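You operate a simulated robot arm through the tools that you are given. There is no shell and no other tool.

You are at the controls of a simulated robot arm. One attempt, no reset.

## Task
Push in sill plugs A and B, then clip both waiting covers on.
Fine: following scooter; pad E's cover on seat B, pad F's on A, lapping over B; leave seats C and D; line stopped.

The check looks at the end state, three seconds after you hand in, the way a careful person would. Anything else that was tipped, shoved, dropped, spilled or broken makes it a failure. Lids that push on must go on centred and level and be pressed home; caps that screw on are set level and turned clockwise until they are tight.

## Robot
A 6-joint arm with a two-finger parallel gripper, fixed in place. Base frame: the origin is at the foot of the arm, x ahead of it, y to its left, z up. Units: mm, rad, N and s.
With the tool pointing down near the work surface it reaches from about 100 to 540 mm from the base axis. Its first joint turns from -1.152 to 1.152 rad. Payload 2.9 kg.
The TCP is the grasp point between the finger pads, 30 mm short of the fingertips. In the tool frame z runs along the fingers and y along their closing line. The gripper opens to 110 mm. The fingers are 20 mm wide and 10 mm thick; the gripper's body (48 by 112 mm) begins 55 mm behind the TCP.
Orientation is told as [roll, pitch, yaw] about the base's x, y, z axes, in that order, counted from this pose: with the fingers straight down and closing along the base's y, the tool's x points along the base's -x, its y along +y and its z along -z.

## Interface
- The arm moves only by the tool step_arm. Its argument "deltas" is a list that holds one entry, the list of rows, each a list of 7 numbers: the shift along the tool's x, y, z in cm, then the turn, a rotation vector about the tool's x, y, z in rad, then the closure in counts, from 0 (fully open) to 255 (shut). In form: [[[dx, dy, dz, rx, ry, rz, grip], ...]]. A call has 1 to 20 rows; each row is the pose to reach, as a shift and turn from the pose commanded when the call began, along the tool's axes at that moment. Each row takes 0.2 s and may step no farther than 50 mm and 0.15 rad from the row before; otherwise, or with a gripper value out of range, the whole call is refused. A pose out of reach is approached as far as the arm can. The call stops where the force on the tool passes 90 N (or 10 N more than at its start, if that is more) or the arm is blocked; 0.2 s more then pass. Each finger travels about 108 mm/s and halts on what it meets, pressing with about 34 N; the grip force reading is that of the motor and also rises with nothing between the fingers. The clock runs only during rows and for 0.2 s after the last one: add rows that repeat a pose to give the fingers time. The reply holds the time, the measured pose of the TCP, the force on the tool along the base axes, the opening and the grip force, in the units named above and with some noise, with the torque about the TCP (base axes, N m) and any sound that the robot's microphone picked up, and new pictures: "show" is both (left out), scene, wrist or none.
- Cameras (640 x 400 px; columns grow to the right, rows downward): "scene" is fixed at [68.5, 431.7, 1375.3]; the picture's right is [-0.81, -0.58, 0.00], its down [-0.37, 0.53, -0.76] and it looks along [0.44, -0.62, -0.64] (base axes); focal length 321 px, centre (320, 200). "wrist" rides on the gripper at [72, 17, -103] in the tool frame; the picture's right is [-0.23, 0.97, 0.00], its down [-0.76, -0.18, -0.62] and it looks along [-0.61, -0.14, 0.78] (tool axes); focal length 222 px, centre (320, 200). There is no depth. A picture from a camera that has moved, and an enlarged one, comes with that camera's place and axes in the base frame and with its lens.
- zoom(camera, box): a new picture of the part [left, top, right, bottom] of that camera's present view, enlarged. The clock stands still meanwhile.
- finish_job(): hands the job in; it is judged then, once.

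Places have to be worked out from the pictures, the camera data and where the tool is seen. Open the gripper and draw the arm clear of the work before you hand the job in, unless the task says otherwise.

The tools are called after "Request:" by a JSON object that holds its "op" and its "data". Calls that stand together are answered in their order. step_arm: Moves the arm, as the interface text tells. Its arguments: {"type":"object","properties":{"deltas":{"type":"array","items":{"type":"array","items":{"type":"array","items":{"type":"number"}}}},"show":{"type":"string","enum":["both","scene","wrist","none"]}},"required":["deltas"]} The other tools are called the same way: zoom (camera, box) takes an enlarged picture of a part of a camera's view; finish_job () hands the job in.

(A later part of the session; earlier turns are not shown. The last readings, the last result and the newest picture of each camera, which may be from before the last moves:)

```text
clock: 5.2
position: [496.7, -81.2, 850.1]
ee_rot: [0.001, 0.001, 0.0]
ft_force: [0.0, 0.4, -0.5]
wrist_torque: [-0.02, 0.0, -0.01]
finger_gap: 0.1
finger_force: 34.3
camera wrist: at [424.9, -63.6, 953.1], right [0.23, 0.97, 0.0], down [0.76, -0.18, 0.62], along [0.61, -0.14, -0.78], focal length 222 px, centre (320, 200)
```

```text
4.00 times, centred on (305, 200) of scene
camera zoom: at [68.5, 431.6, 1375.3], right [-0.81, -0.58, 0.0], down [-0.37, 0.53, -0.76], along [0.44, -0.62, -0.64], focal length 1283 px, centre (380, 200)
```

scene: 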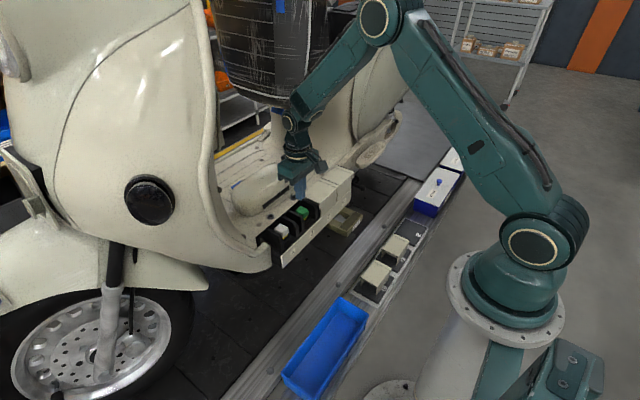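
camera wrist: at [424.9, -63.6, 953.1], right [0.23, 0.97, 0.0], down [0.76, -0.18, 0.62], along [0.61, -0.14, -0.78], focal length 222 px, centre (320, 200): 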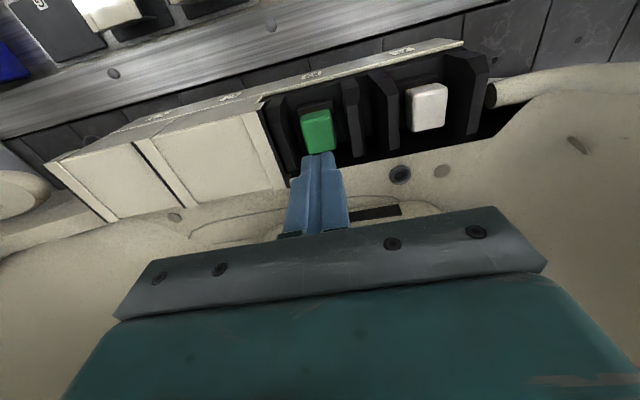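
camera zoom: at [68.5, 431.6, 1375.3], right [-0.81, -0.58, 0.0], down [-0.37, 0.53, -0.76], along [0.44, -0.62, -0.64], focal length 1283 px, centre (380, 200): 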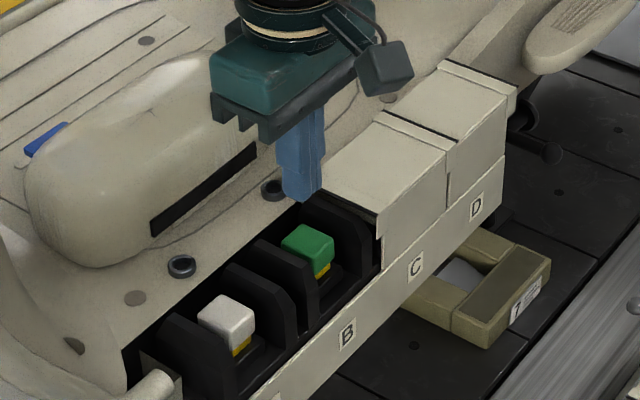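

The C cover's −y band looks raised more than its +y band. I'll enlarge those corners to confirm.

Request:
{"op": "zoom", "data": {"camera": "wrist", "box": [125, 105, 175, 150]}}

Request:
{"op": "zoom", "data": {"camera": "wrist", "box": [235, 85, 285, 130]}}

Request:
{"op": "zoom", "data": {"camera": "wrist", "box": [40, 130, 90, 175]}}

Request:
{"op": "zoom", "data": {"camera": "wrist", "box": [245, 150, 295, 195]}}

```text
8.89 times, centred on (150, 128) of wrist
camera zoom: at [424.9, -63.6, 953.1], right [0.23, 0.97, 0.0], down [0.76, -0.18, 0.62], along [0.61, -0.14, -0.78], focal length 1974 px, centre (1831, 844)
```

zoom: 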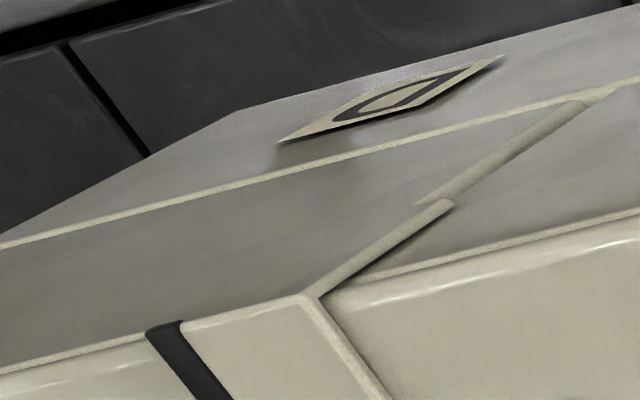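

```text
8.89 times, centred on (260, 108) of wrist
camera zoom: at [424.9, -63.6, 953.1], right [0.23, 0.97, 0.0], down [0.76, -0.18, 0.62], along [0.61, -0.14, -0.78], focal length 1974 px, centre (853, 1022)
```

zoom: 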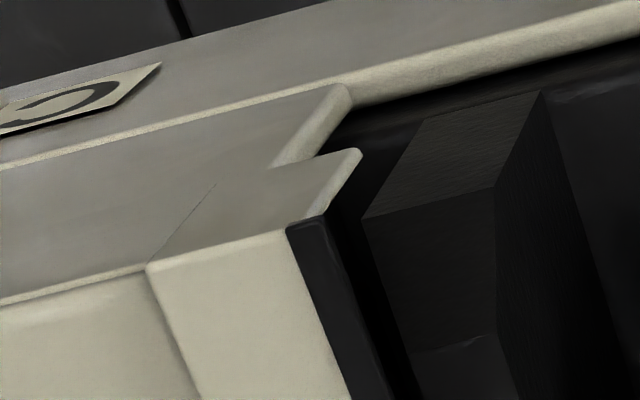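

```text
8.89 times, centred on (65, 152) of wrist
camera zoom: at [424.9, -63.6, 953.1], right [0.23, 0.97, 0.0], down [0.76, -0.18, 0.62], along [0.61, -0.14, -0.78], focal length 1974 px, centre (2587, 622)
```

zoom: 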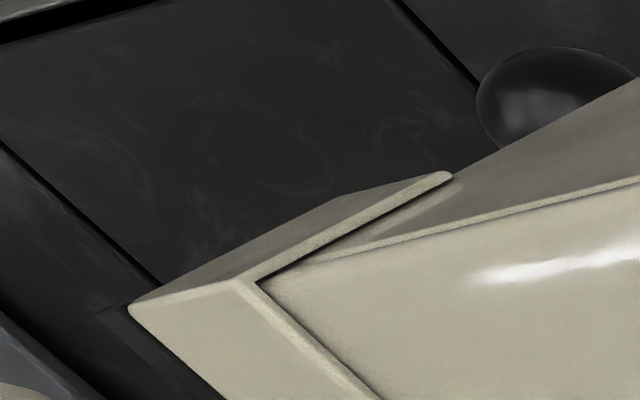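

```text
8.89 times, centred on (270, 172) of wrist
camera zoom: at [424.9, -63.6, 953.1], right [0.23, 0.97, 0.0], down [0.76, -0.18, 0.62], along [0.61, -0.14, -0.78], focal length 1974 px, centre (764, 444)
```

zoom: 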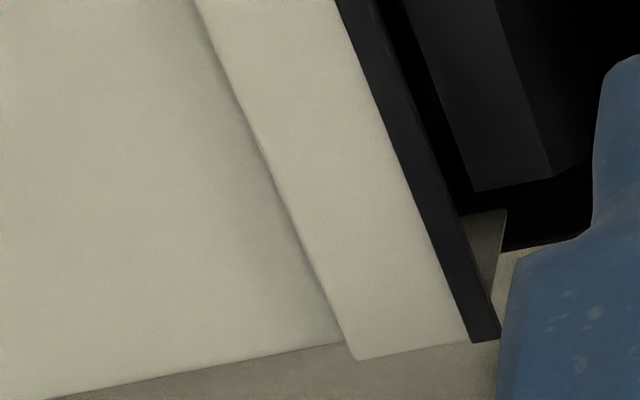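

The plug centres agree at (496, −80.4) and (495, 5.6), and the fingertips are lined up over B. I'll lower until just past contact and read the force.

Request:
{"op": "step_arm", "data": {"deltas": [[[0, 0, 1.5, 0, 0, 0, 255], [0, 0, 3.0, 0, 0, 0, 255], [0, 0, 3.8, 0, 0, 0, 255], [0, 0, 4.2, 0, 0, 0, 255], [0, 0, 4.4, 0, 0, 0, 255], [0, 0, 4.6, 0, 0, 0, 255]]], "show": "wrist"}}

```text
clock: 6.6
position: [496.3, -80.2, 805.5]
ee_rot: [0.0, -0.001, 0.0]
ft_force: [-1.4, -0.4, 3.5]
wrist_torque: [0.0, 0.0, -0.03]
finger_gap: 0.0
finger_force: 34.2
camera wrist: at [424.5, -62.9, 907.2], right [0.23, 0.97, 0.0], down [0.76, -0.18, 0.62], along [0.61, -0.14, -0.78], focal length 222 px, centre (320, 200)
```

wrist: 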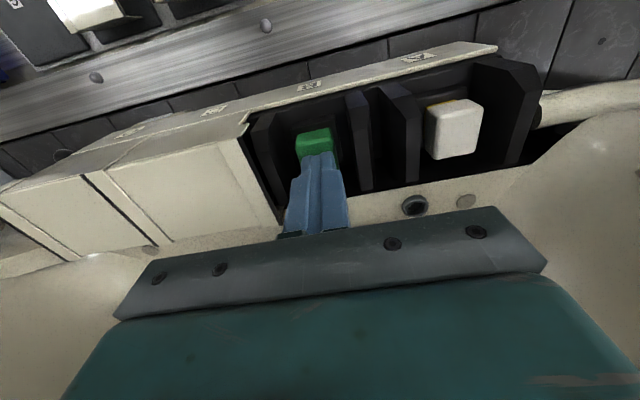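

A 3.5 N reaction at tip z≈774.5 says contact has just begun. I'll press on in small steps, watching force and sound.

Request:
{"op": "step_arm", "data": {"deltas": [[[0, 0, 0.1, 0, 0, 0, 255], [0, 0, 0.2, 0, 0, 0, 255], [0, 0, 0.3, 0, 0, 0, 255], [0, 0, 0.4, 0, 0, 0, 255]]], "show": "wrist"}}

```text
clock: 7.6
position: [497.6, -79.2, 800.6]
ee_rot: [0.001, -0.001, 0.001]
ft_force: [-1.9, 1.8, 12.0]
wrist_torque: [0.06, 0.1, -0.02]
finger_gap: 0.0
finger_force: 34.7
camera wrist: at [424.5, -63.1, 903.8], right [0.23, 0.97, 0.0], down [0.76, -0.18, 0.62], along [0.61, -0.14, -0.78], focal length 222 px, centre (320, 200)
```

wrist: 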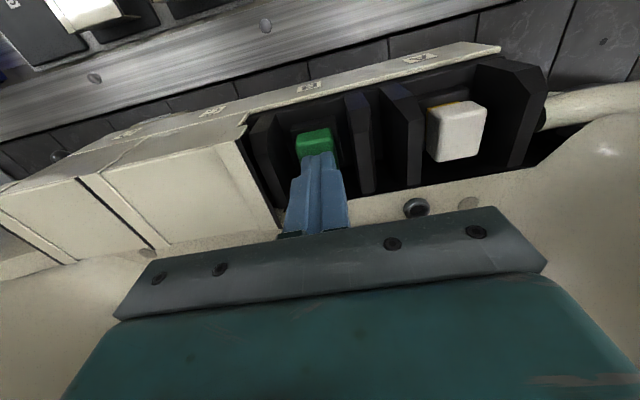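

Force is rising steadily (12 N) while the plug goes down. I continue in the same small steps.

Request:
{"op": "step_arm", "data": {"deltas": [[[0, 0, 0.1, 0, 0, 0, 255], [0, 0, 0.2, 0, 0, 0, 255], [0, 0, 0.3, 0, 0, 0, 255], [0, 0, 0.4, 0, 0, 0, 255]]], "show": "wrist"}}

Request:
{"op": "zoom", "data": {"camera": "scene", "box": [285, 190, 325, 225]}}

```text
clock: 8.6
position: [498.7, -80.0, 800.4]
ee_rot: [0.0, -0.004, 0.0]
ft_force: [-17.5, 6.4, 56.3]
wrist_torque: [0.16, 0.61, 0.1]
finger_gap: 0.0
finger_force: 34.1
camera wrist: at [424.1, -63.0, 902.4], right [0.23, 0.97, 0.0], down [0.76, -0.18, 0.63], along [0.61, -0.14, -0.78], focal length 222 px, centre (320, 200)
```

wrist: 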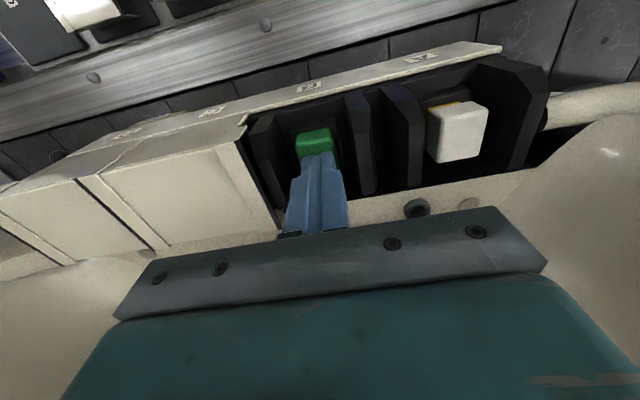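

```text
11.43 times, centred on (305, 208) of scene
camera zoom: at [67.2, 431.9, 1375.2], right [-0.81, -0.58, 0.0], down [-0.37, 0.53, -0.76], along [0.44, -0.62, -0.64], focal length 3667 px, centre (491, 114)
```

zoom: 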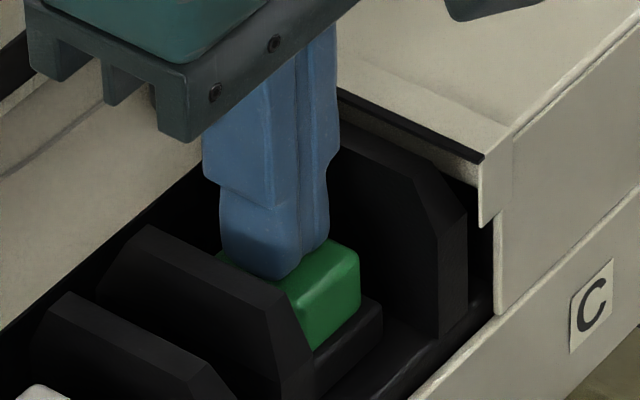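

The yellow ring is hidden and the force climbed to 56 N, so B is at or near its stop. I'll add a little more push to be sure, and listen for a click.

Request:
{"op": "step_arm", "data": {"deltas": [[[0, 0, 0.08, 0, 0, 0, 255], [0, 0, 0.15, 0, 0, 0, 255], [0, 0, 0.15, 0, 0, 0, 255]]], "show": "none"}}

Request:
{"op": "zoom", "data": {"camera": "scene", "box": [290, 195, 320, 225]}}

```text
clock: 9.4
position: [498.0, -80.4, 799.2]
ee_rot: [0.0, -0.001, 0.0]
ft_force: [-22.0, 8.6, 65.7]
wrist_torque: [0.22, 0.81, 0.01]
finger_gap: 0.2
finger_force: 34.2
```

```text
13.33 times, centred on (305, 210) of scene
camera zoom: at [67.0, 432.0, 1375.2], right [-0.81, -0.58, 0.0], down [-0.37, 0.53, -0.76], along [0.44, -0.62, -0.64], focal length 4278 px, centre (520, 67)
```

zoom: 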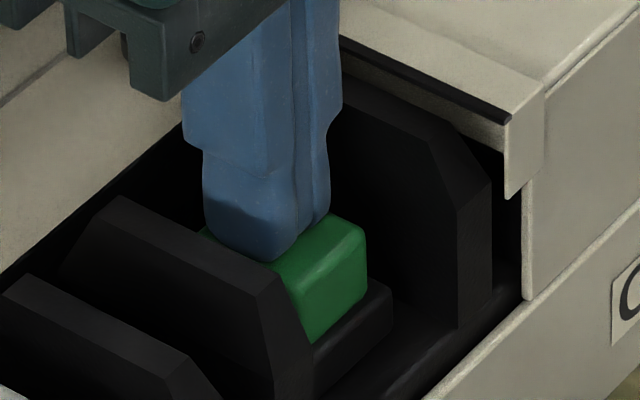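

B holds at 66 N with no yellow showing. I'll lift off and check that the plug stays in.

Request:
{"op": "step_arm", "data": {"deltas": [[[0, 0, -0.5, 0, 0, 0, 255], [0, 0, -1.5, 0, 0, 0, 255], [0, 0, -3.5, 0, 0, 0, 255], [0, 0, -5.55, 0, 0, 0, 255], [0, 0, -5.55, 0, 0, 0, 255]]], "show": "wrist"}}

Request:
{"op": "zoom", "data": {"camera": "scene", "box": [265, 190, 325, 245]}}

Request:
{"op": "zoom", "data": {"camera": "wrist", "box": [250, 50, 390, 190]}}

```text
clock: 10.6
position: [496.9, -80.1, 851.0]
ee_rot: [0.001, 0.001, 0.001]
ft_force: [-0.2, 0.0, 0.3]
wrist_torque: [0.01, -0.01, 0.0]
finger_gap: 0.0
finger_force: 34.3
camera wrist: at [424.1, -63.0, 953.6], right [0.23, 0.97, 0.0], down [0.76, -0.18, 0.62], along [0.61, -0.14, -0.78], focal length 222 px, centre (320, 200)
```

wrist: 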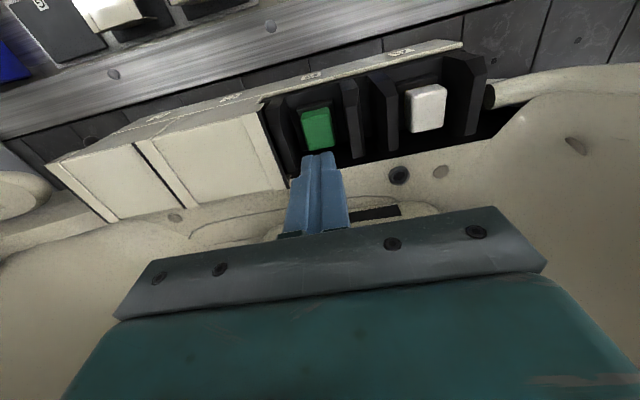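

```text
7.27 times, centred on (295, 218) of scene
camera zoom: at [68.5, 431.7, 1375.3], right [-0.81, -0.58, 0.0], down [-0.37, 0.53, -0.76], along [0.44, -0.62, -0.64], focal length 2333 px, centre (502, 73)
```

zoom: 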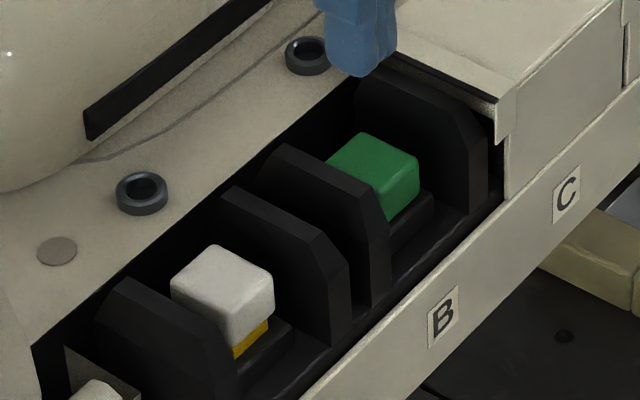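

```text
2.86 times, centred on (320, 120) of wrist
camera zoom: at [424.1, -63.0, 953.6], right [0.23, 0.97, 0.0], down [0.76, -0.18, 0.62], along [0.61, -0.14, -0.78], focal length 635 px, centre (320, 429)
```

zoom: 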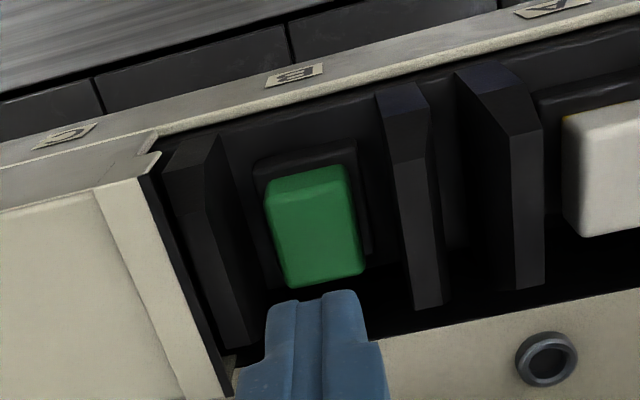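

Plug B is home with no yellow left. Now I move to plug A at (495, 5.6) and lower to contact.

Request:
{"op": "step_arm", "data": {"deltas": [[[0.05, 2.9, 0, 0, 0, 0, 255], [0.08, 5.8, 0, 0, 0, 0, 255], [0.1, 8.58, 0, 0, 0, 0, 255], [0.1, 8.58, 0, 0, 0, 0, 255], [0.1, 8.58, 2.0, 0, 0, 0, 255], [0.1, 8.58, 3.8, 0, 0, 0, 255], [0.1, 8.58, 4.4, 0, 0, 0, 255], [0.1, 8.58, 4.6, 0, 0, 0, 255]]], "show": "wrist"}}

Request:
{"op": "zoom", "data": {"camera": "scene", "box": [255, 200, 315, 255]}}

```text
clock: 12.4
position: [495.8, 5.8, 805.7]
ee_rot: [0.001, -0.001, 0.0]
ft_force: [-1.9, 1.3, 4.9]
wrist_torque: [0.05, 0.05, -0.02]
finger_gap: 0.1
finger_force: 34.1
camera wrist: at [423.1, 22.7, 907.3], right [0.23, 0.97, 0.0], down [0.76, -0.18, 0.62], along [0.61, -0.14, -0.78], focal length 222 px, centre (320, 200)
```

wrist: 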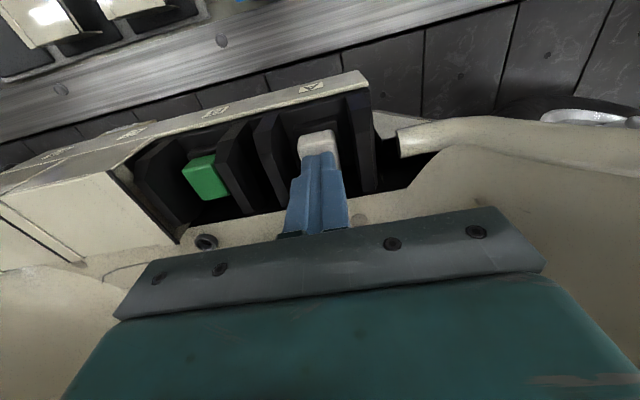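

```text
7.27 times, centred on (285, 228) of scene
camera zoom: at [68.4, 431.7, 1375.3], right [-0.81, -0.58, 0.0], down [-0.37, 0.53, -0.76], along [0.44, -0.62, -0.64], focal length 2333 px, centre (574, 0)
```

zoom: 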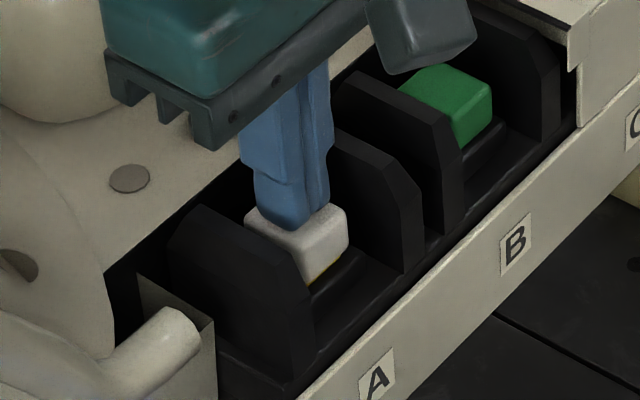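

Contact on the white plug (≈5 N). I press it in the same way as B.

Request:
{"op": "step_arm", "data": {"deltas": [[[0, 0, 0.1, 0, 0, 0, 255], [0, 0, 0.2, 0, 0, 0, 255], [0, 0, 0.3, 0, 0, 0, 255], [0, 0, 0.4, 0, 0, 0, 255], [0, 0, 0.5, 0, 0, 0, 255], [0, 0, 0.6, 0, 0, 0, 255], [0, 0, 0.7, 0, 0, 0, 255], [0, 0, 0.8, 0, 0, 0, 255], [0, 0, 0.9, 0, 0, 0, 255], [0, 0, 0.95, 0, 0, 0, 255]]], "show": "none"}}

Request:
{"op": "zoom", "data": {"camera": "scene", "box": [265, 215, 305, 250]}}

```text
clock: 14.6
position: [496.1, 5.6, 799.0]
ee_rot: [0.002, -0.004, 0.0]
ft_force: [-25.3, 3.6, 68.2]
wrist_torque: [0.14, 0.83, -0.01]
finger_gap: 0.1
finger_force: 33.4
```

```text
11.43 times, centred on (285, 232) of scene
camera zoom: at [66.9, 431.7, 1375.3], right [-0.81, -0.58, 0.0], down [-0.37, 0.53, -0.76], along [0.44, -0.62, -0.64], focal length 3667 px, centre (720, -171)
```

zoom: 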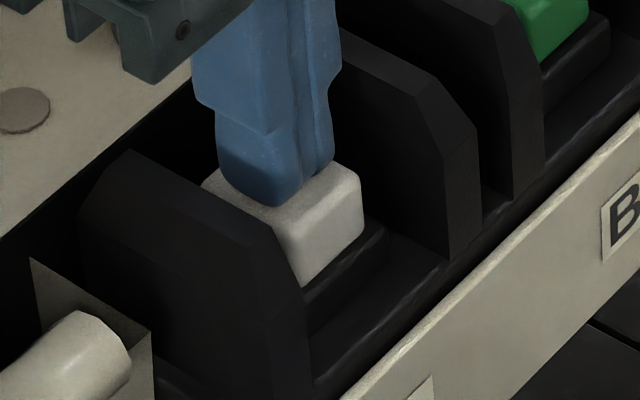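

A now shows the same state as B: no yellow, 68 N. I'll lift clear and verify that it stays in.

Request:
{"op": "step_arm", "data": {"deltas": [[[0, 0, -0.5, 0, 0, 0, 255], [0, 0, -1.5, 0, 0, 0, 255], [0, 0, -4.0, 0, 0, 0, 255], [0, 0, -7.0, 0, 0, 0, 255], [0, 0, -10.55, 0, 0, 0, 255], [0, 0, -10.55, 0, 0, 0, 255]]], "show": "wrist"}}

Request:
{"op": "zoom", "data": {"camera": "scene", "box": [255, 195, 325, 255]}}

Request:
{"op": "zoom", "data": {"camera": "wrist", "box": [130, 60, 450, 250]}}

```text
clock: 16.0
position: [495.2, 5.7, 903.0]
ee_rot: [0.0, 0.002, 0.001]
ft_force: [-0.3, 0.3, 0.5]
wrist_torque: [-0.01, 0.03, -0.03]
finger_gap: 0.2
finger_force: 34.1
camera wrist: at [423.0, 22.7, 1003.7], right [0.23, 0.97, 0.0], down [0.76, -0.18, 0.62], along [0.61, -0.14, -0.78], focal length 222 px, centre (320, 200)
```

wrist: 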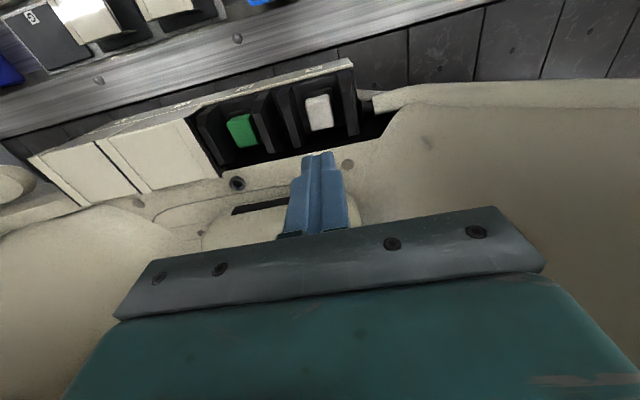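

```text
6.67 times, centred on (290, 225) of scene
camera zoom: at [68.5, 431.7, 1375.3], right [-0.81, -0.58, 0.0], down [-0.37, 0.53, -0.76], along [0.44, -0.62, -0.64], focal length 2139 px, centre (520, 33)
```

zoom: 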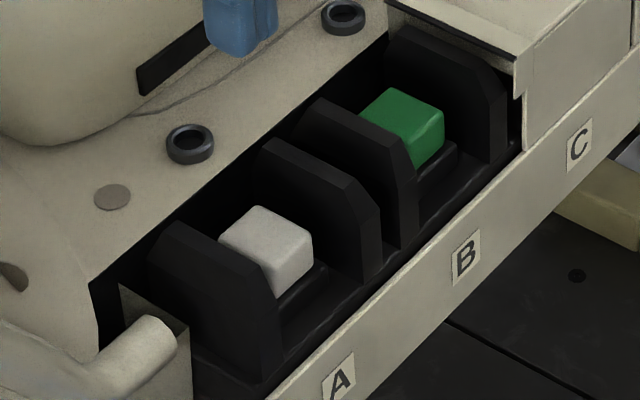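

```text
2.00 times, centred on (290, 155) of wrist
camera zoom: at [423.0, 22.7, 1003.7], right [0.23, 0.97, 0.0], down [0.76, -0.18, 0.62], along [0.61, -0.14, -0.78], focal length 444 px, centre (380, 290)
```

zoom: 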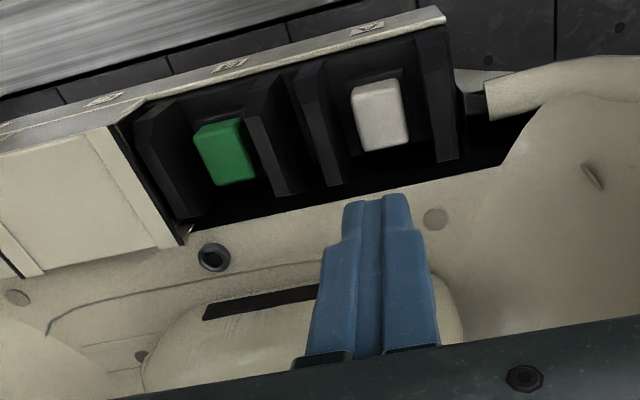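

Both plugs are in. Next I go to pad E: back out over the aisle, turn the tool −90° so the fingers close across the cover's width, open, and stop about 145 mm above the cover.

Request:
{"op": "step_arm", "data": {"deltas": [[[3.8, 0, 0, 0, 0, 0, 255], [7.6, 0, 0, 0, 0, 0, 255], [11.5, 0, 0, 0, 0, 0, 255], [12.148, -2.315, 2.365, 0, 0, 0.1428, 200], [12.796, -4.629, 4.729, 0, 0, 0.2856, 100], [13.445, -6.944, 7.094, 0, 0, 0.4284, 0], [14.093, -9.258, 9.458, 0, 0, 0.5712, 0], [14.741, -11.573, 11.823, 0, 0, 0.714, 0], [15.389, -13.887, 14.187, 0, 0, 0.8568, 0], [16.037, -16.202, 16.552, 0, 0, 0.9996, 0], [16.685, -18.516, 18.916, 0, 0, 1.1424, 0], [17.334, -20.831, 21.281, 0, 0, 1.2852, 0], [17.982, -23.145, 23.645, 0, 0, 1.428, 0], [18.63, -25.46, 26.01, 0, 0, 1.5708, 0], [18.63, -25.46, 26.01, 0, 0, 1.5708, 0]]], "show": "both"}}

```text
clock: 19.2
position: [310.2, -249.2, 639.8]
ee_rot: [0.001, 0.0, -1.573]
ft_force: [0.3, -0.5, -0.3]
wrist_torque: [-0.01, -0.03, -0.01]
finger_gap: 109.9
finger_force: 0.1
camera wrist: at [327.0, -176.8, 742.2], right [0.97, -0.23, 0.0], down [-0.18, -0.76, 0.62], along [-0.14, -0.61, -0.78], focal length 222 px, centre (320, 200)
```

scene: 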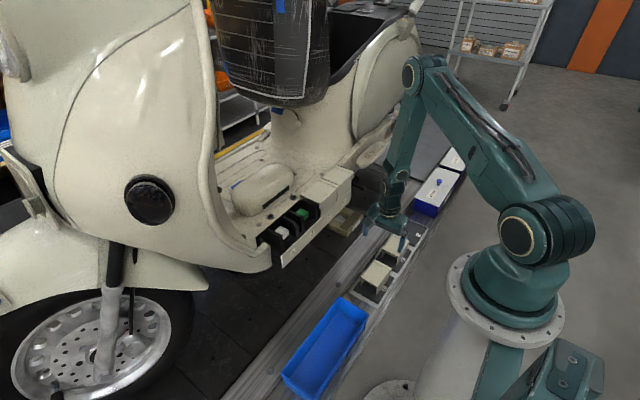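
wrist: 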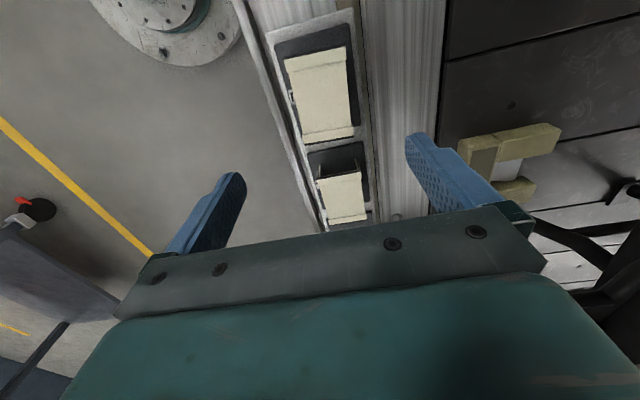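

The tool is turned and open above E. I'll enlarge the cover from here to measure its centre, angle and height.

Request:
{"op": "zoom", "data": {"camera": "wrist", "box": [265, 10, 385, 150]}}

Request:
{"op": "zoom", "data": {"camera": "wrist", "box": [275, 30, 365, 90]}}

Request:
{"op": "zoom", "data": {"camera": "wrist", "box": [285, 85, 375, 150]}}

Request:
{"op": "zoom", "data": {"camera": "wrist", "box": [300, 135, 390, 230]}}

```text
2.86 times, centred on (325, 80) of wrist
camera zoom: at [327.0, -176.8, 742.2], right [0.97, -0.23, 0.0], down [-0.18, -0.76, 0.62], along [-0.14, -0.61, -0.78], focal length 635 px, centre (306, 543)
```

zoom: 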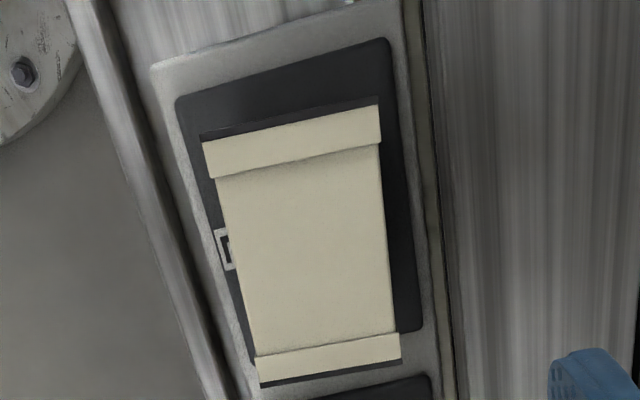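

```text
6.67 times, centred on (320, 60) of wrist
camera zoom: at [327.0, -176.8, 742.2], right [0.97, -0.23, 0.0], down [-0.18, -0.76, 0.62], along [-0.14, -0.61, -0.78], focal length 1481 px, centre (320, 1133)
```

zoom: 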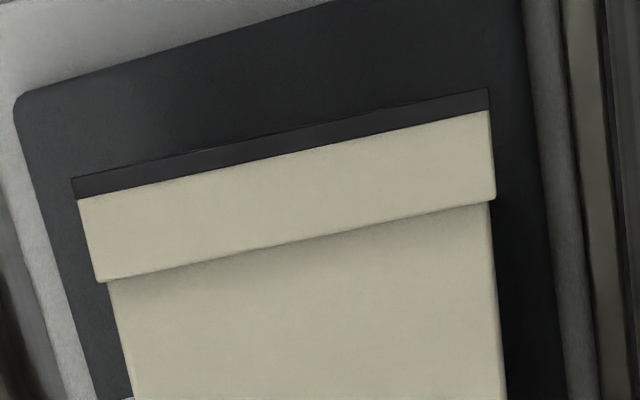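

```text
6.15 times, centred on (330, 118) of wrist
camera zoom: at [327.0, -176.8, 742.2], right [0.97, -0.23, 0.0], down [-0.18, -0.76, 0.62], along [-0.14, -0.61, -0.78], focal length 1367 px, centre (258, 708)
```

zoom: 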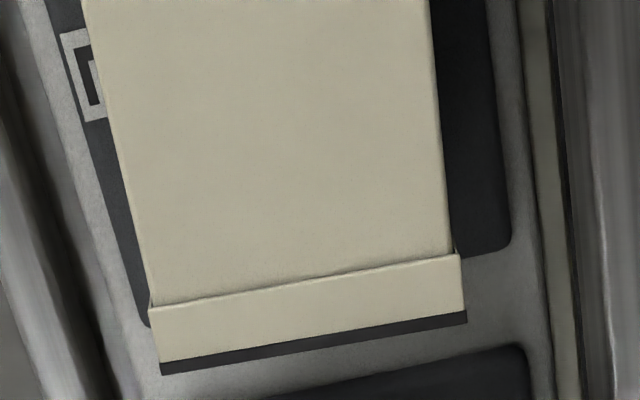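

```text
4.21 times, centred on (345, 182) of wrist
camera zoom: at [327.0, -176.8, 742.2], right [0.97, -0.23, 0.0], down [-0.18, -0.76, 0.62], along [-0.14, -0.61, -0.78], focal length 935 px, centre (215, 274)
```

zoom: 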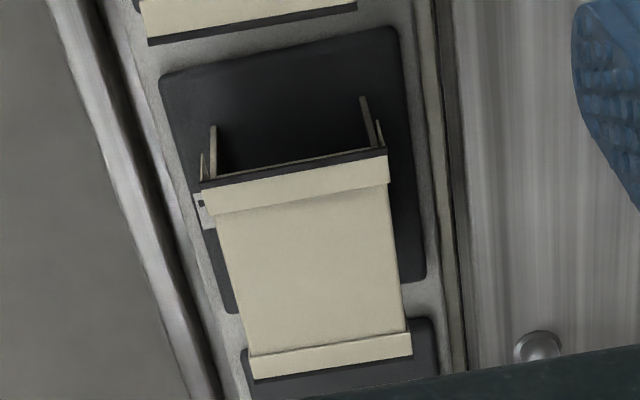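

Two views agree: cover E is centred at (312, −250), turned −0.053 rad, top at z≈455. I'll align yaw and position and descend to just above it with the fingers straddling.

Request:
{"op": "step_arm", "data": {"deltas": [[[-0.05, 0.11, 3.0, 0, 0, 0.025, 0], [-0.1, 0.22, 6.5, 0, 0, 0.053, 0], [-0.1, 0.22, 10.0, 0, 0, 0.053, 0], [-0.1, 0.22, 13.0, 0, 0, 0.053, 0], [-0.1, 0.22, 13.0, 0, 0, 0.053, 0]]], "show": "both"}}

Request:
{"op": "zoom", "data": {"camera": "wrist", "box": [200, 60, 460, 220]}}

Request:
{"op": "zoom", "data": {"camera": "scene", "box": [345, 215, 415, 285]}}

```text
clock: 20.4
position: [311.8, -249.8, 511.2]
ee_rot: [-0.001, 0.001, -1.625]
ft_force: [-0.5, -0.1, -0.1]
wrist_torque: [0.01, -0.02, 0.03]
finger_gap: 110.0
finger_force: 0.1
camera wrist: at [332.0, -178.6, 612.7], right [0.96, -0.28, 0.0], down [-0.22, -0.75, 0.62], along [-0.17, -0.6, -0.78], focal length 222 px, centre (320, 200)
```

scene: 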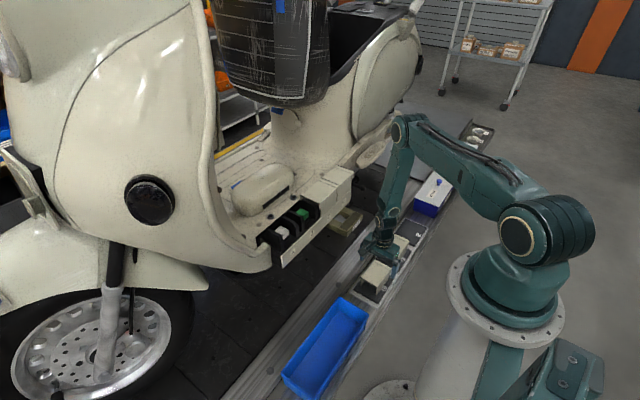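
wrist: 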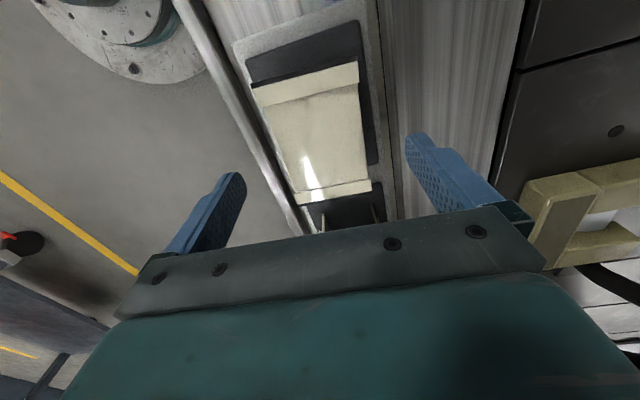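

```text
2.46 times, centred on (330, 140) of wrist
camera zoom: at [332.0, -178.6, 612.7], right [0.96, -0.28, 0.0], down [-0.22, -0.75, 0.62], along [-0.17, -0.6, -0.78], focal length 547 px, centre (295, 348)
```

zoom: 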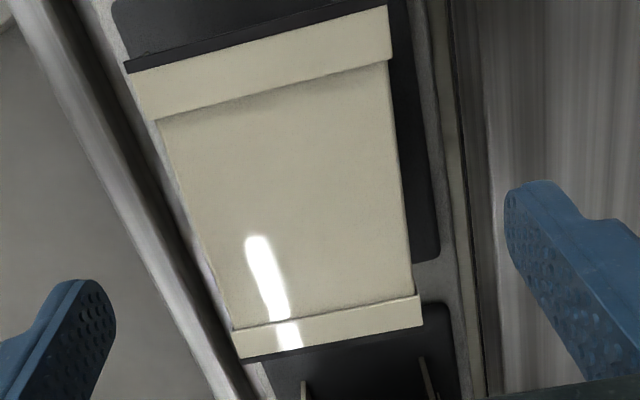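

```text
5.71 times, centred on (380, 250) of scene
camera zoom: at [68.5, 431.7, 1375.3], right [-0.81, -0.58, 0.0], down [-0.37, 0.53, -0.76], along [0.44, -0.62, -0.64], focal length 1833 px, centre (-23, -86)
```

zoom: 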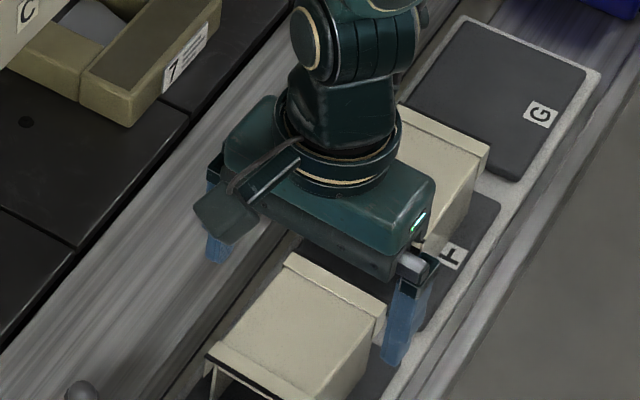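

The fingers straddle the cover squarely. I'll go down 44 mm so the tips overlap the upper 17 mm of the walls, then close.

Request:
{"op": "step_arm", "data": {"deltas": [[[0, 0.05, 2.0, 0, 0, 0, 0], [0, 0.08, 3.5, 0, 0, 0, 0], [0, 0.08, 4.4, 0, 0, 0, 0], [0, 0.08, 4.4, 0, 0, 0, 0], [0, 0.08, 4.4, 0, 0, 0, 60], [0, 0.08, 4.4, 0, 0, 0, 120], [0, 0.08, 4.4, 0, 0, 0, 255], [0, 0.08, 4.4, 0, 0, 0, 255], [0, 0.08, 4.4, 0, 0, 0, 255]]], "show": "both"}}

Request:
{"op": "zoom", "data": {"camera": "wrist", "box": [200, 60, 460, 220]}}

```text
clock: 22.4
position: [312.5, -249.8, 466.7]
ee_rot: [-0.002, -0.001, -1.625]
ft_force: [-1.2, 0.2, -0.2]
wrist_torque: [-0.01, -0.03, 0.0]
finger_gap: 65.5
finger_force: 34.2
camera wrist: at [332.8, -178.1, 569.1], right [0.96, -0.28, 0.0], down [-0.22, -0.75, 0.62], along [-0.17, -0.6, -0.78], focal length 222 px, centre (320, 200)
```

scene: 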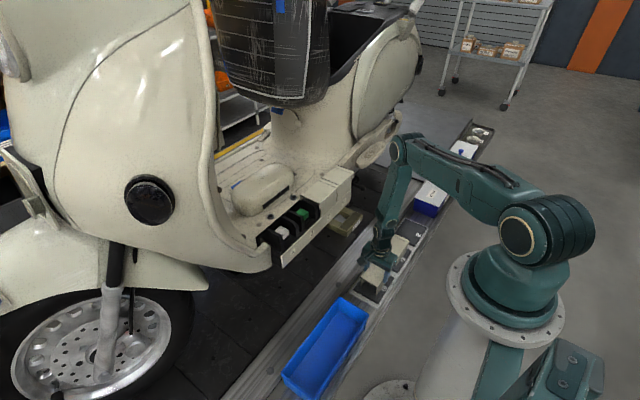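
wrist: 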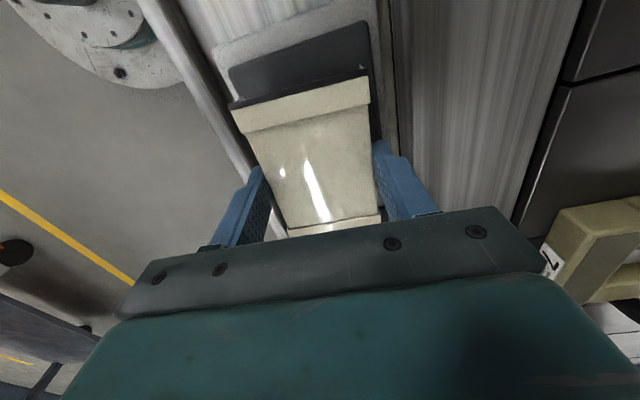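

```text
2.46 times, centred on (330, 140) of wrist
camera zoom: at [332.8, -178.1, 569.1], right [0.96, -0.28, 0.0], down [-0.22, -0.75, 0.62], along [-0.17, -0.6, -0.78], focal length 547 px, centre (295, 348)
```

zoom: 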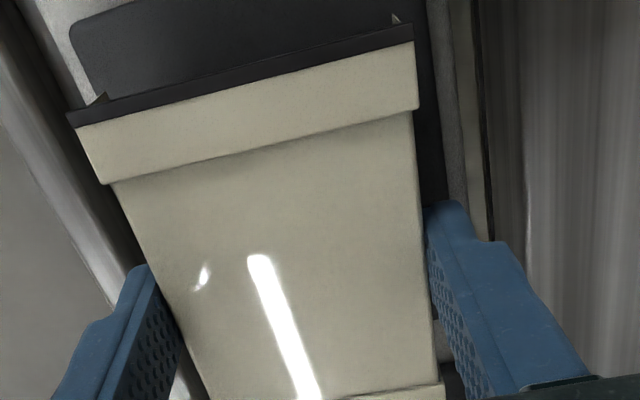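

The cover is gripped at 65.5 mm. I'll lift it straight up and confirm it hangs level.

Request:
{"op": "step_arm", "data": {"deltas": [[[0, 0, -1.0, 0, 0, 0, 255], [0, 0, -3.0, 0, 0, 0, 255], [0, 0, -6.5, 0, 0, 0, 255], [0, 0, -11.0, 0, 0, 0, 255], [0, 0, -15.5, 0, 0, 0, 255], [0, 0, -20.0, 0, 0, 0, 255], [0, 0, -24.0, 0, 0, 0, 255], [0, 0, -24.0, 0, 0, 0, 255]]], "show": "both"}}

Request:
{"op": "zoom", "data": {"camera": "scene", "box": [350, 170, 420, 270]}}

```text
clock: 24.2
position: [311.6, -249.9, 707.4]
ee_rot: [-0.002, 0.001, -1.625]
ft_force: [-0.1, -0.4, -1.6]
wrist_torque: [0.0, 0.03, 0.01]
finger_gap: 65.5
finger_force: 34.0
camera wrist: at [332.9, -178.5, 809.6], right [0.96, -0.28, 0.0], down [-0.22, -0.75, 0.62], along [-0.17, -0.6, -0.78], focal length 222 px, centre (320, 200)
```

scene: 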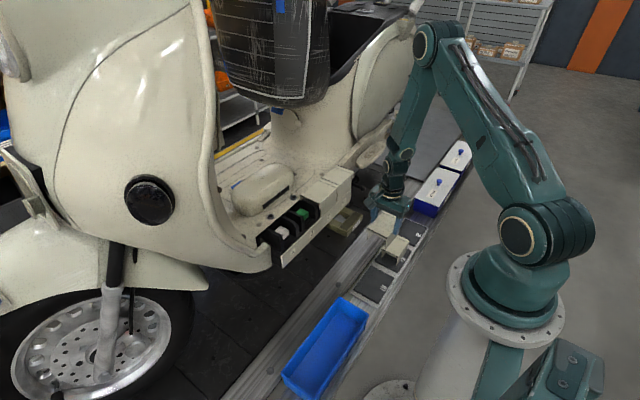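
wrist: 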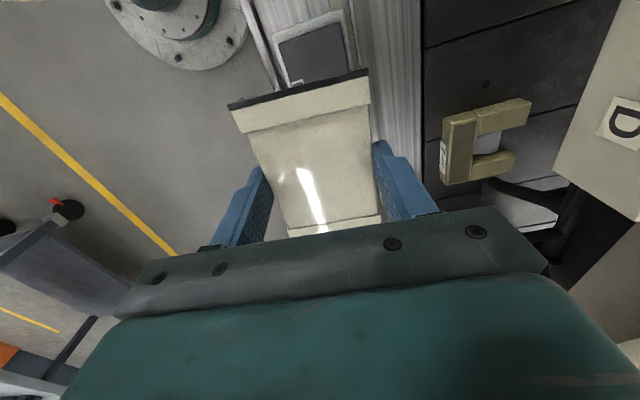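

```text
4.00 times, centred on (385, 220) of scene
camera zoom: at [68.5, 431.6, 1375.3], right [-0.81, -0.58, 0.0], down [-0.37, 0.53, -0.76], along [0.44, -0.62, -0.64], focal length 1283 px, centre (60, 120)
```

zoom: 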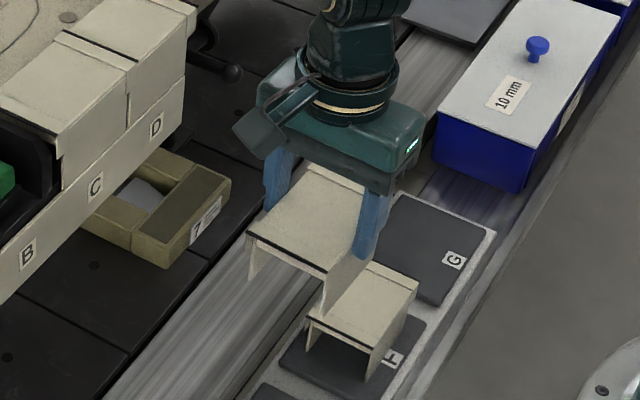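

The cover hangs level in the grip. Before fitting it, I'll carry it up nearer the scene camera and look at how its end flanges are built.

Request:
{"op": "step_arm", "data": {"deltas": [[[1.0, 0.2, -4.0, 0, 0, -0.01, 255], [3.0, 0.8, -8.0, 0, 0, -0.02, 255], [5.5, 1.8, -12.0, 0, 0, -0.03, 255], [8.0, 2.9, -16.0, 0, 0, -0.04, 255], [10.8, 4.0, -19.5, 0, 0, -0.053, 255], [13.6, 5.0, -22.5, 0, 0, -0.053, 255], [16.29, 5.94, -25.35, 0, 0, -0.053, 255], [16.29, 5.94, -25.35, 0, 0, -0.053, 255]]], "show": "both"}}

Request:
{"op": "zoom", "data": {"camera": "scene", "box": [310, 130, 390, 210]}}

```text
clock: 26.0
position: [381.4, -90.9, 960.0]
ee_rot: [0.0, 0.001, -1.571]
ft_force: [-0.8, 0.4, -1.4]
wrist_torque: [-0.02, 0.02, -0.01]
finger_gap: 65.5
finger_force: 33.9
camera wrist: at [397.1, -18.2, 1062.1], right [0.97, -0.23, 0.0], down [-0.18, -0.76, 0.62], along [-0.14, -0.61, -0.78], focal length 222 px, centre (320, 200)
```

scene: 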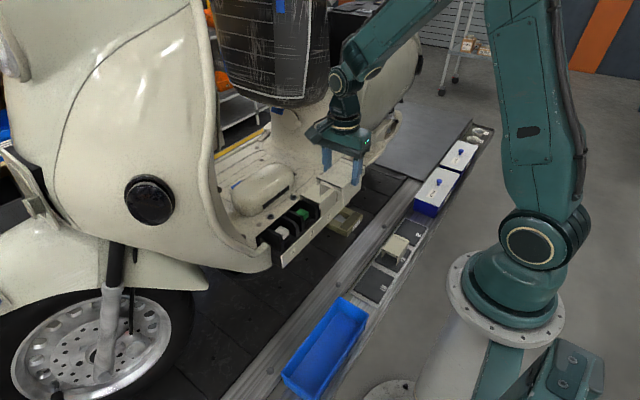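
wrist: 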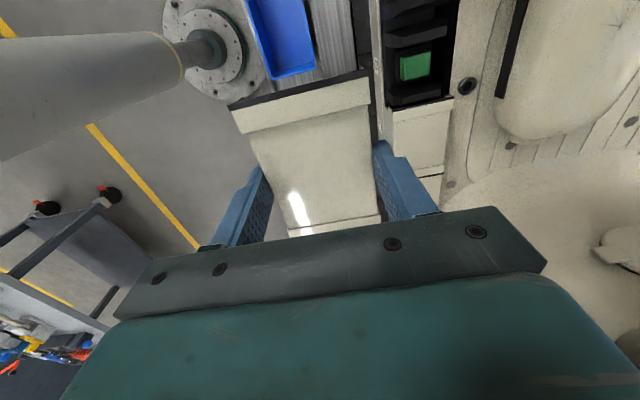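

```text
5.00 times, centred on (350, 170) of scene
camera zoom: at [68.5, 431.7, 1375.3], right [-0.81, -0.58, 0.0], down [-0.37, 0.53, -0.76], along [0.44, -0.62, -0.64], focal length 1604 px, centre (170, 350)
```

zoom: 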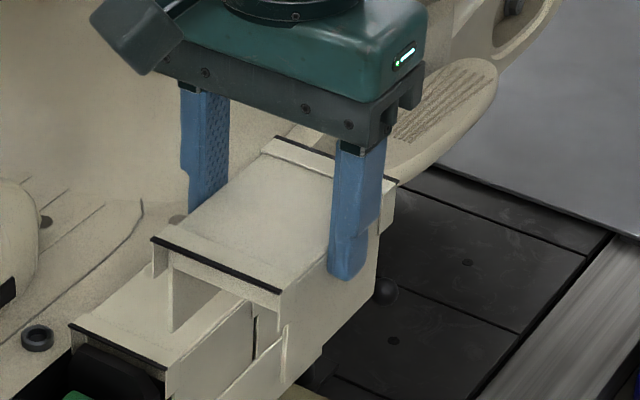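

Now I'll tilt the +y end of the cover up toward the scene camera to see under its flange.

Request:
{"op": "step_arm", "data": {"deltas": [[[0, 0, 0, 0, 0.12, 0, 255], [0, 0, 0, 0, 0.24, 0, 255], [0, 0, 0, 0, 0.36, 0, 255], [0, 0, 0, 0, 0.48, 0, 255], [0, 0, 0, 0, 0.6, 0, 255], [0, 0, 0, 0, 0.7, 0, 255], [0, 0, 0, 0, 0.7, 0, 255]]], "show": "scene"}}

Request:
{"op": "zoom", "data": {"camera": "scene", "box": [320, 140, 380, 200]}}

Request:
{"op": "zoom", "data": {"camera": "scene", "box": [335, 155, 365, 185]}}

```text
clock: 27.6
position: [380.5, -90.4, 960.1]
ee_rot: [-0.002, 0.702, -1.573]
ft_force: [-0.6, 0.2, -1.1]
wrist_torque: [0.01, 0.03, 0.04]
finger_gap: 65.5
finger_force: 33.8
```

scene: 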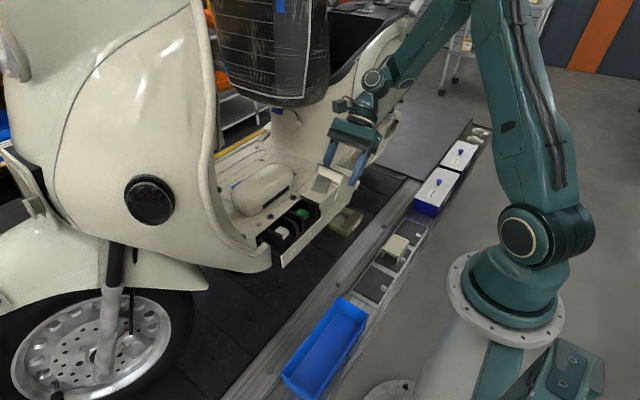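

```text
6.67 times, centred on (350, 170) of scene
camera zoom: at [68.5, 431.6, 1375.3], right [-0.81, -0.58, 0.0], down [-0.37, 0.53, -0.76], along [0.44, -0.62, -0.64], focal length 2139 px, centre (120, 400)
```

zoom: 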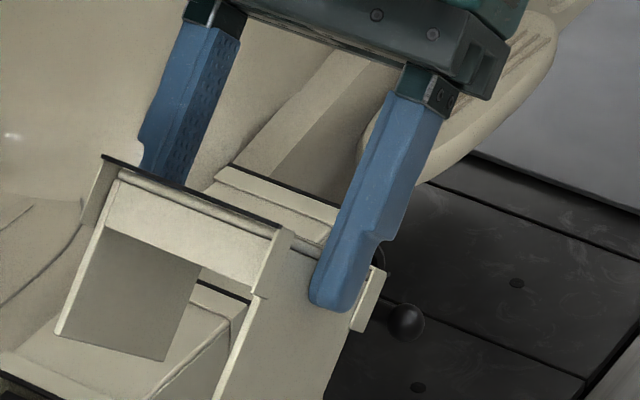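

```text
13.33 times, centred on (350, 170) of scene
camera zoom: at [68.5, 431.6, 1375.3], right [-0.81, -0.58, 0.0], down [-0.37, 0.53, -0.76], along [0.44, -0.62, -0.64], focal length 4278 px, centre (-80, 600)
```

zoom: 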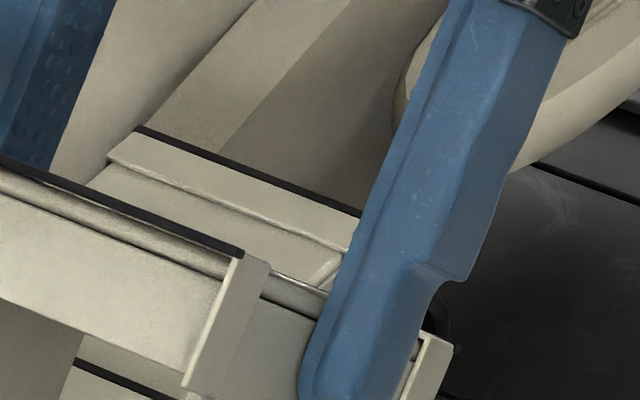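

I can see into the end now; I'll enlarge the flange end itself.

Request:
{"op": "zoom", "data": {"camera": "scene", "box": [322, 160, 352, 200]}}

Request:
{"op": "zoom", "data": {"camera": "scene", "box": [330, 162, 350, 182]}}

Request:
{"op": "zoom", "data": {"camera": "scene", "box": [355, 165, 385, 200]}}

Request:
{"op": "zoom", "data": {"camera": "wrist", "box": [200, 40, 460, 240]}}

```text
10.00 times, centred on (337, 180) of scene
camera zoom: at [68.5, 431.6, 1375.3], right [-0.81, -0.58, 0.0], down [-0.37, 0.53, -0.76], along [0.44, -0.62, -0.64], focal length 3208 px, centre (150, 400)
```

zoom: 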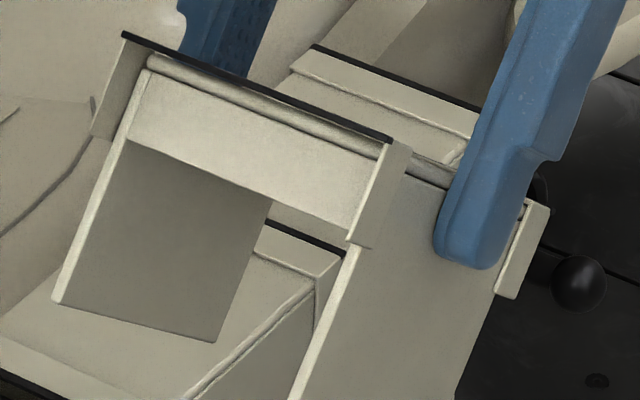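

```text
16.00 times, centred on (340, 172) of scene
camera zoom: at [68.5, 431.6, 1375.3], right [-0.81, -0.58, 0.0], down [-0.37, 0.53, -0.76], along [0.44, -0.62, -0.64], focal length 5133 px, centre (0, 648)
```

zoom: 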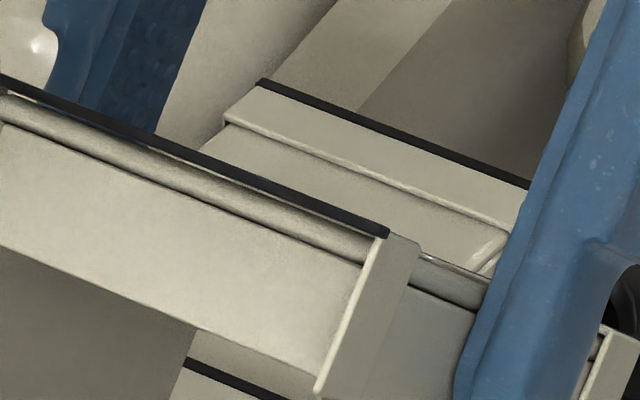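

```text
11.43 times, centred on (370, 182) of scene
camera zoom: at [68.5, 431.6, 1375.3], right [-0.81, -0.58, 0.0], down [-0.37, 0.53, -0.76], along [0.44, -0.62, -0.64], focal length 3667 px, centre (-251, 400)
```

zoom: 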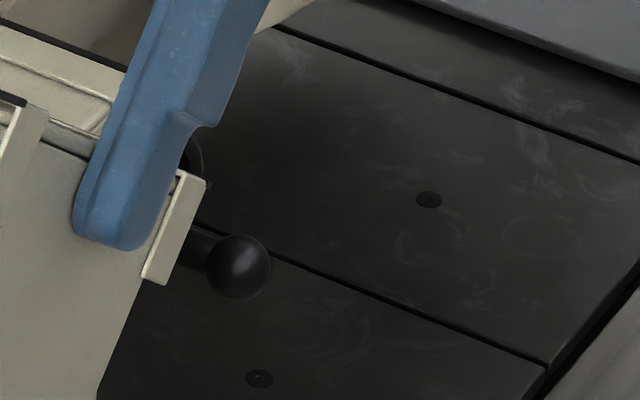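

```text
2.00 times, centred on (330, 140) of wrist
camera zoom: at [397.3, -101.9, 1084.7], right [0.97, -0.17, -0.15], down [-0.18, -0.98, -0.02], along [-0.14, 0.04, -0.99], focal length 444 px, centre (300, 320)
```

zoom: 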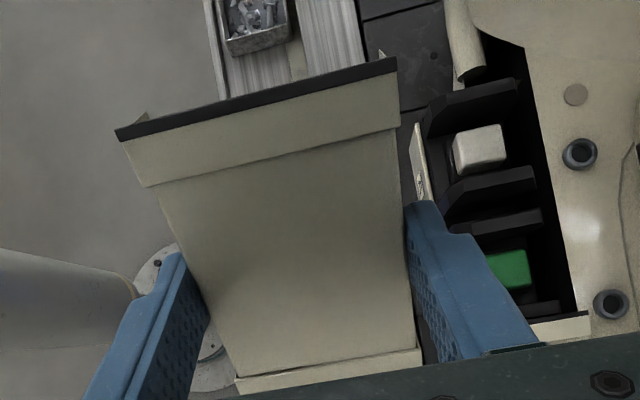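

There is a web under the top plate at the end. I'll tilt a little further to look at the end face and underside squarely.

Request:
{"op": "step_arm", "data": {"deltas": [[[0, 0, 0, 0, 0.12, 0, 255], [0, 0, 0, 0, 0.24, 0, 255], [0, 0, 0, 0, 0.36, 0, 255], [0, 0, 0, 0, 0.45, 0, 255], [0, 0, 0, 0, 0.45, 0, 255]]], "show": "scene"}}

Request:
{"op": "zoom", "data": {"camera": "scene", "box": [320, 155, 380, 215]}}

Request:
{"op": "zoom", "data": {"camera": "scene", "box": [325, 160, 355, 190]}}

```text
clock: 28.8
position: [376.9, -87.3, 956.0]
ee_rot: [0.0, 1.148, -1.574]
ft_force: [-0.1, -0.2, -0.9]
wrist_torque: [-0.02, 0.01, -0.03]
finger_gap: 65.7
finger_force: 34.0
out of reach, approached as far as the arm can: row 4, 5
```

scene: 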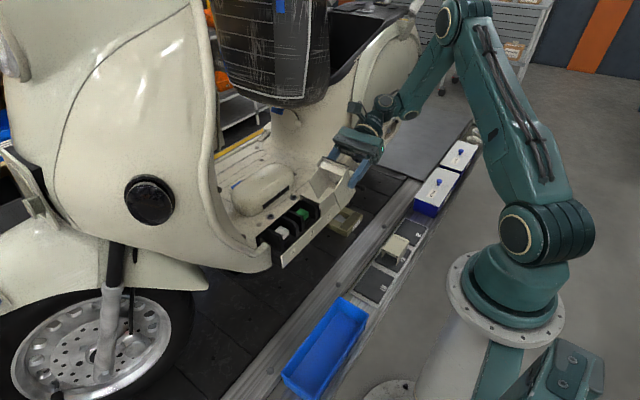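

```text
6.67 times, centred on (350, 185) of scene
camera zoom: at [68.5, 431.6, 1375.3], right [-0.81, -0.58, 0.0], down [-0.37, 0.53, -0.76], along [0.44, -0.62, -0.64], focal length 2139 px, centre (120, 300)
```

zoom: 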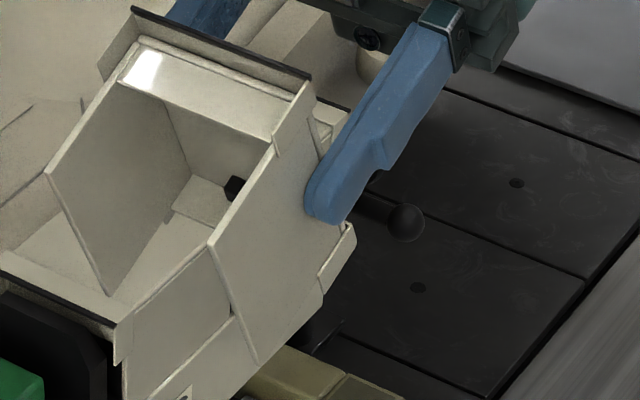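

```text
13.33 times, centred on (340, 175) of scene
camera zoom: at [68.5, 431.6, 1375.3], right [-0.81, -0.58, 0.0], down [-0.37, 0.53, -0.76], along [0.44, -0.62, -0.64], focal length 4278 px, centre (53, 533)
```

zoom: 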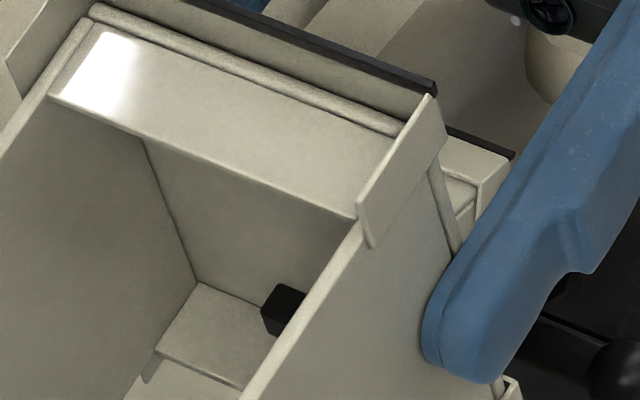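

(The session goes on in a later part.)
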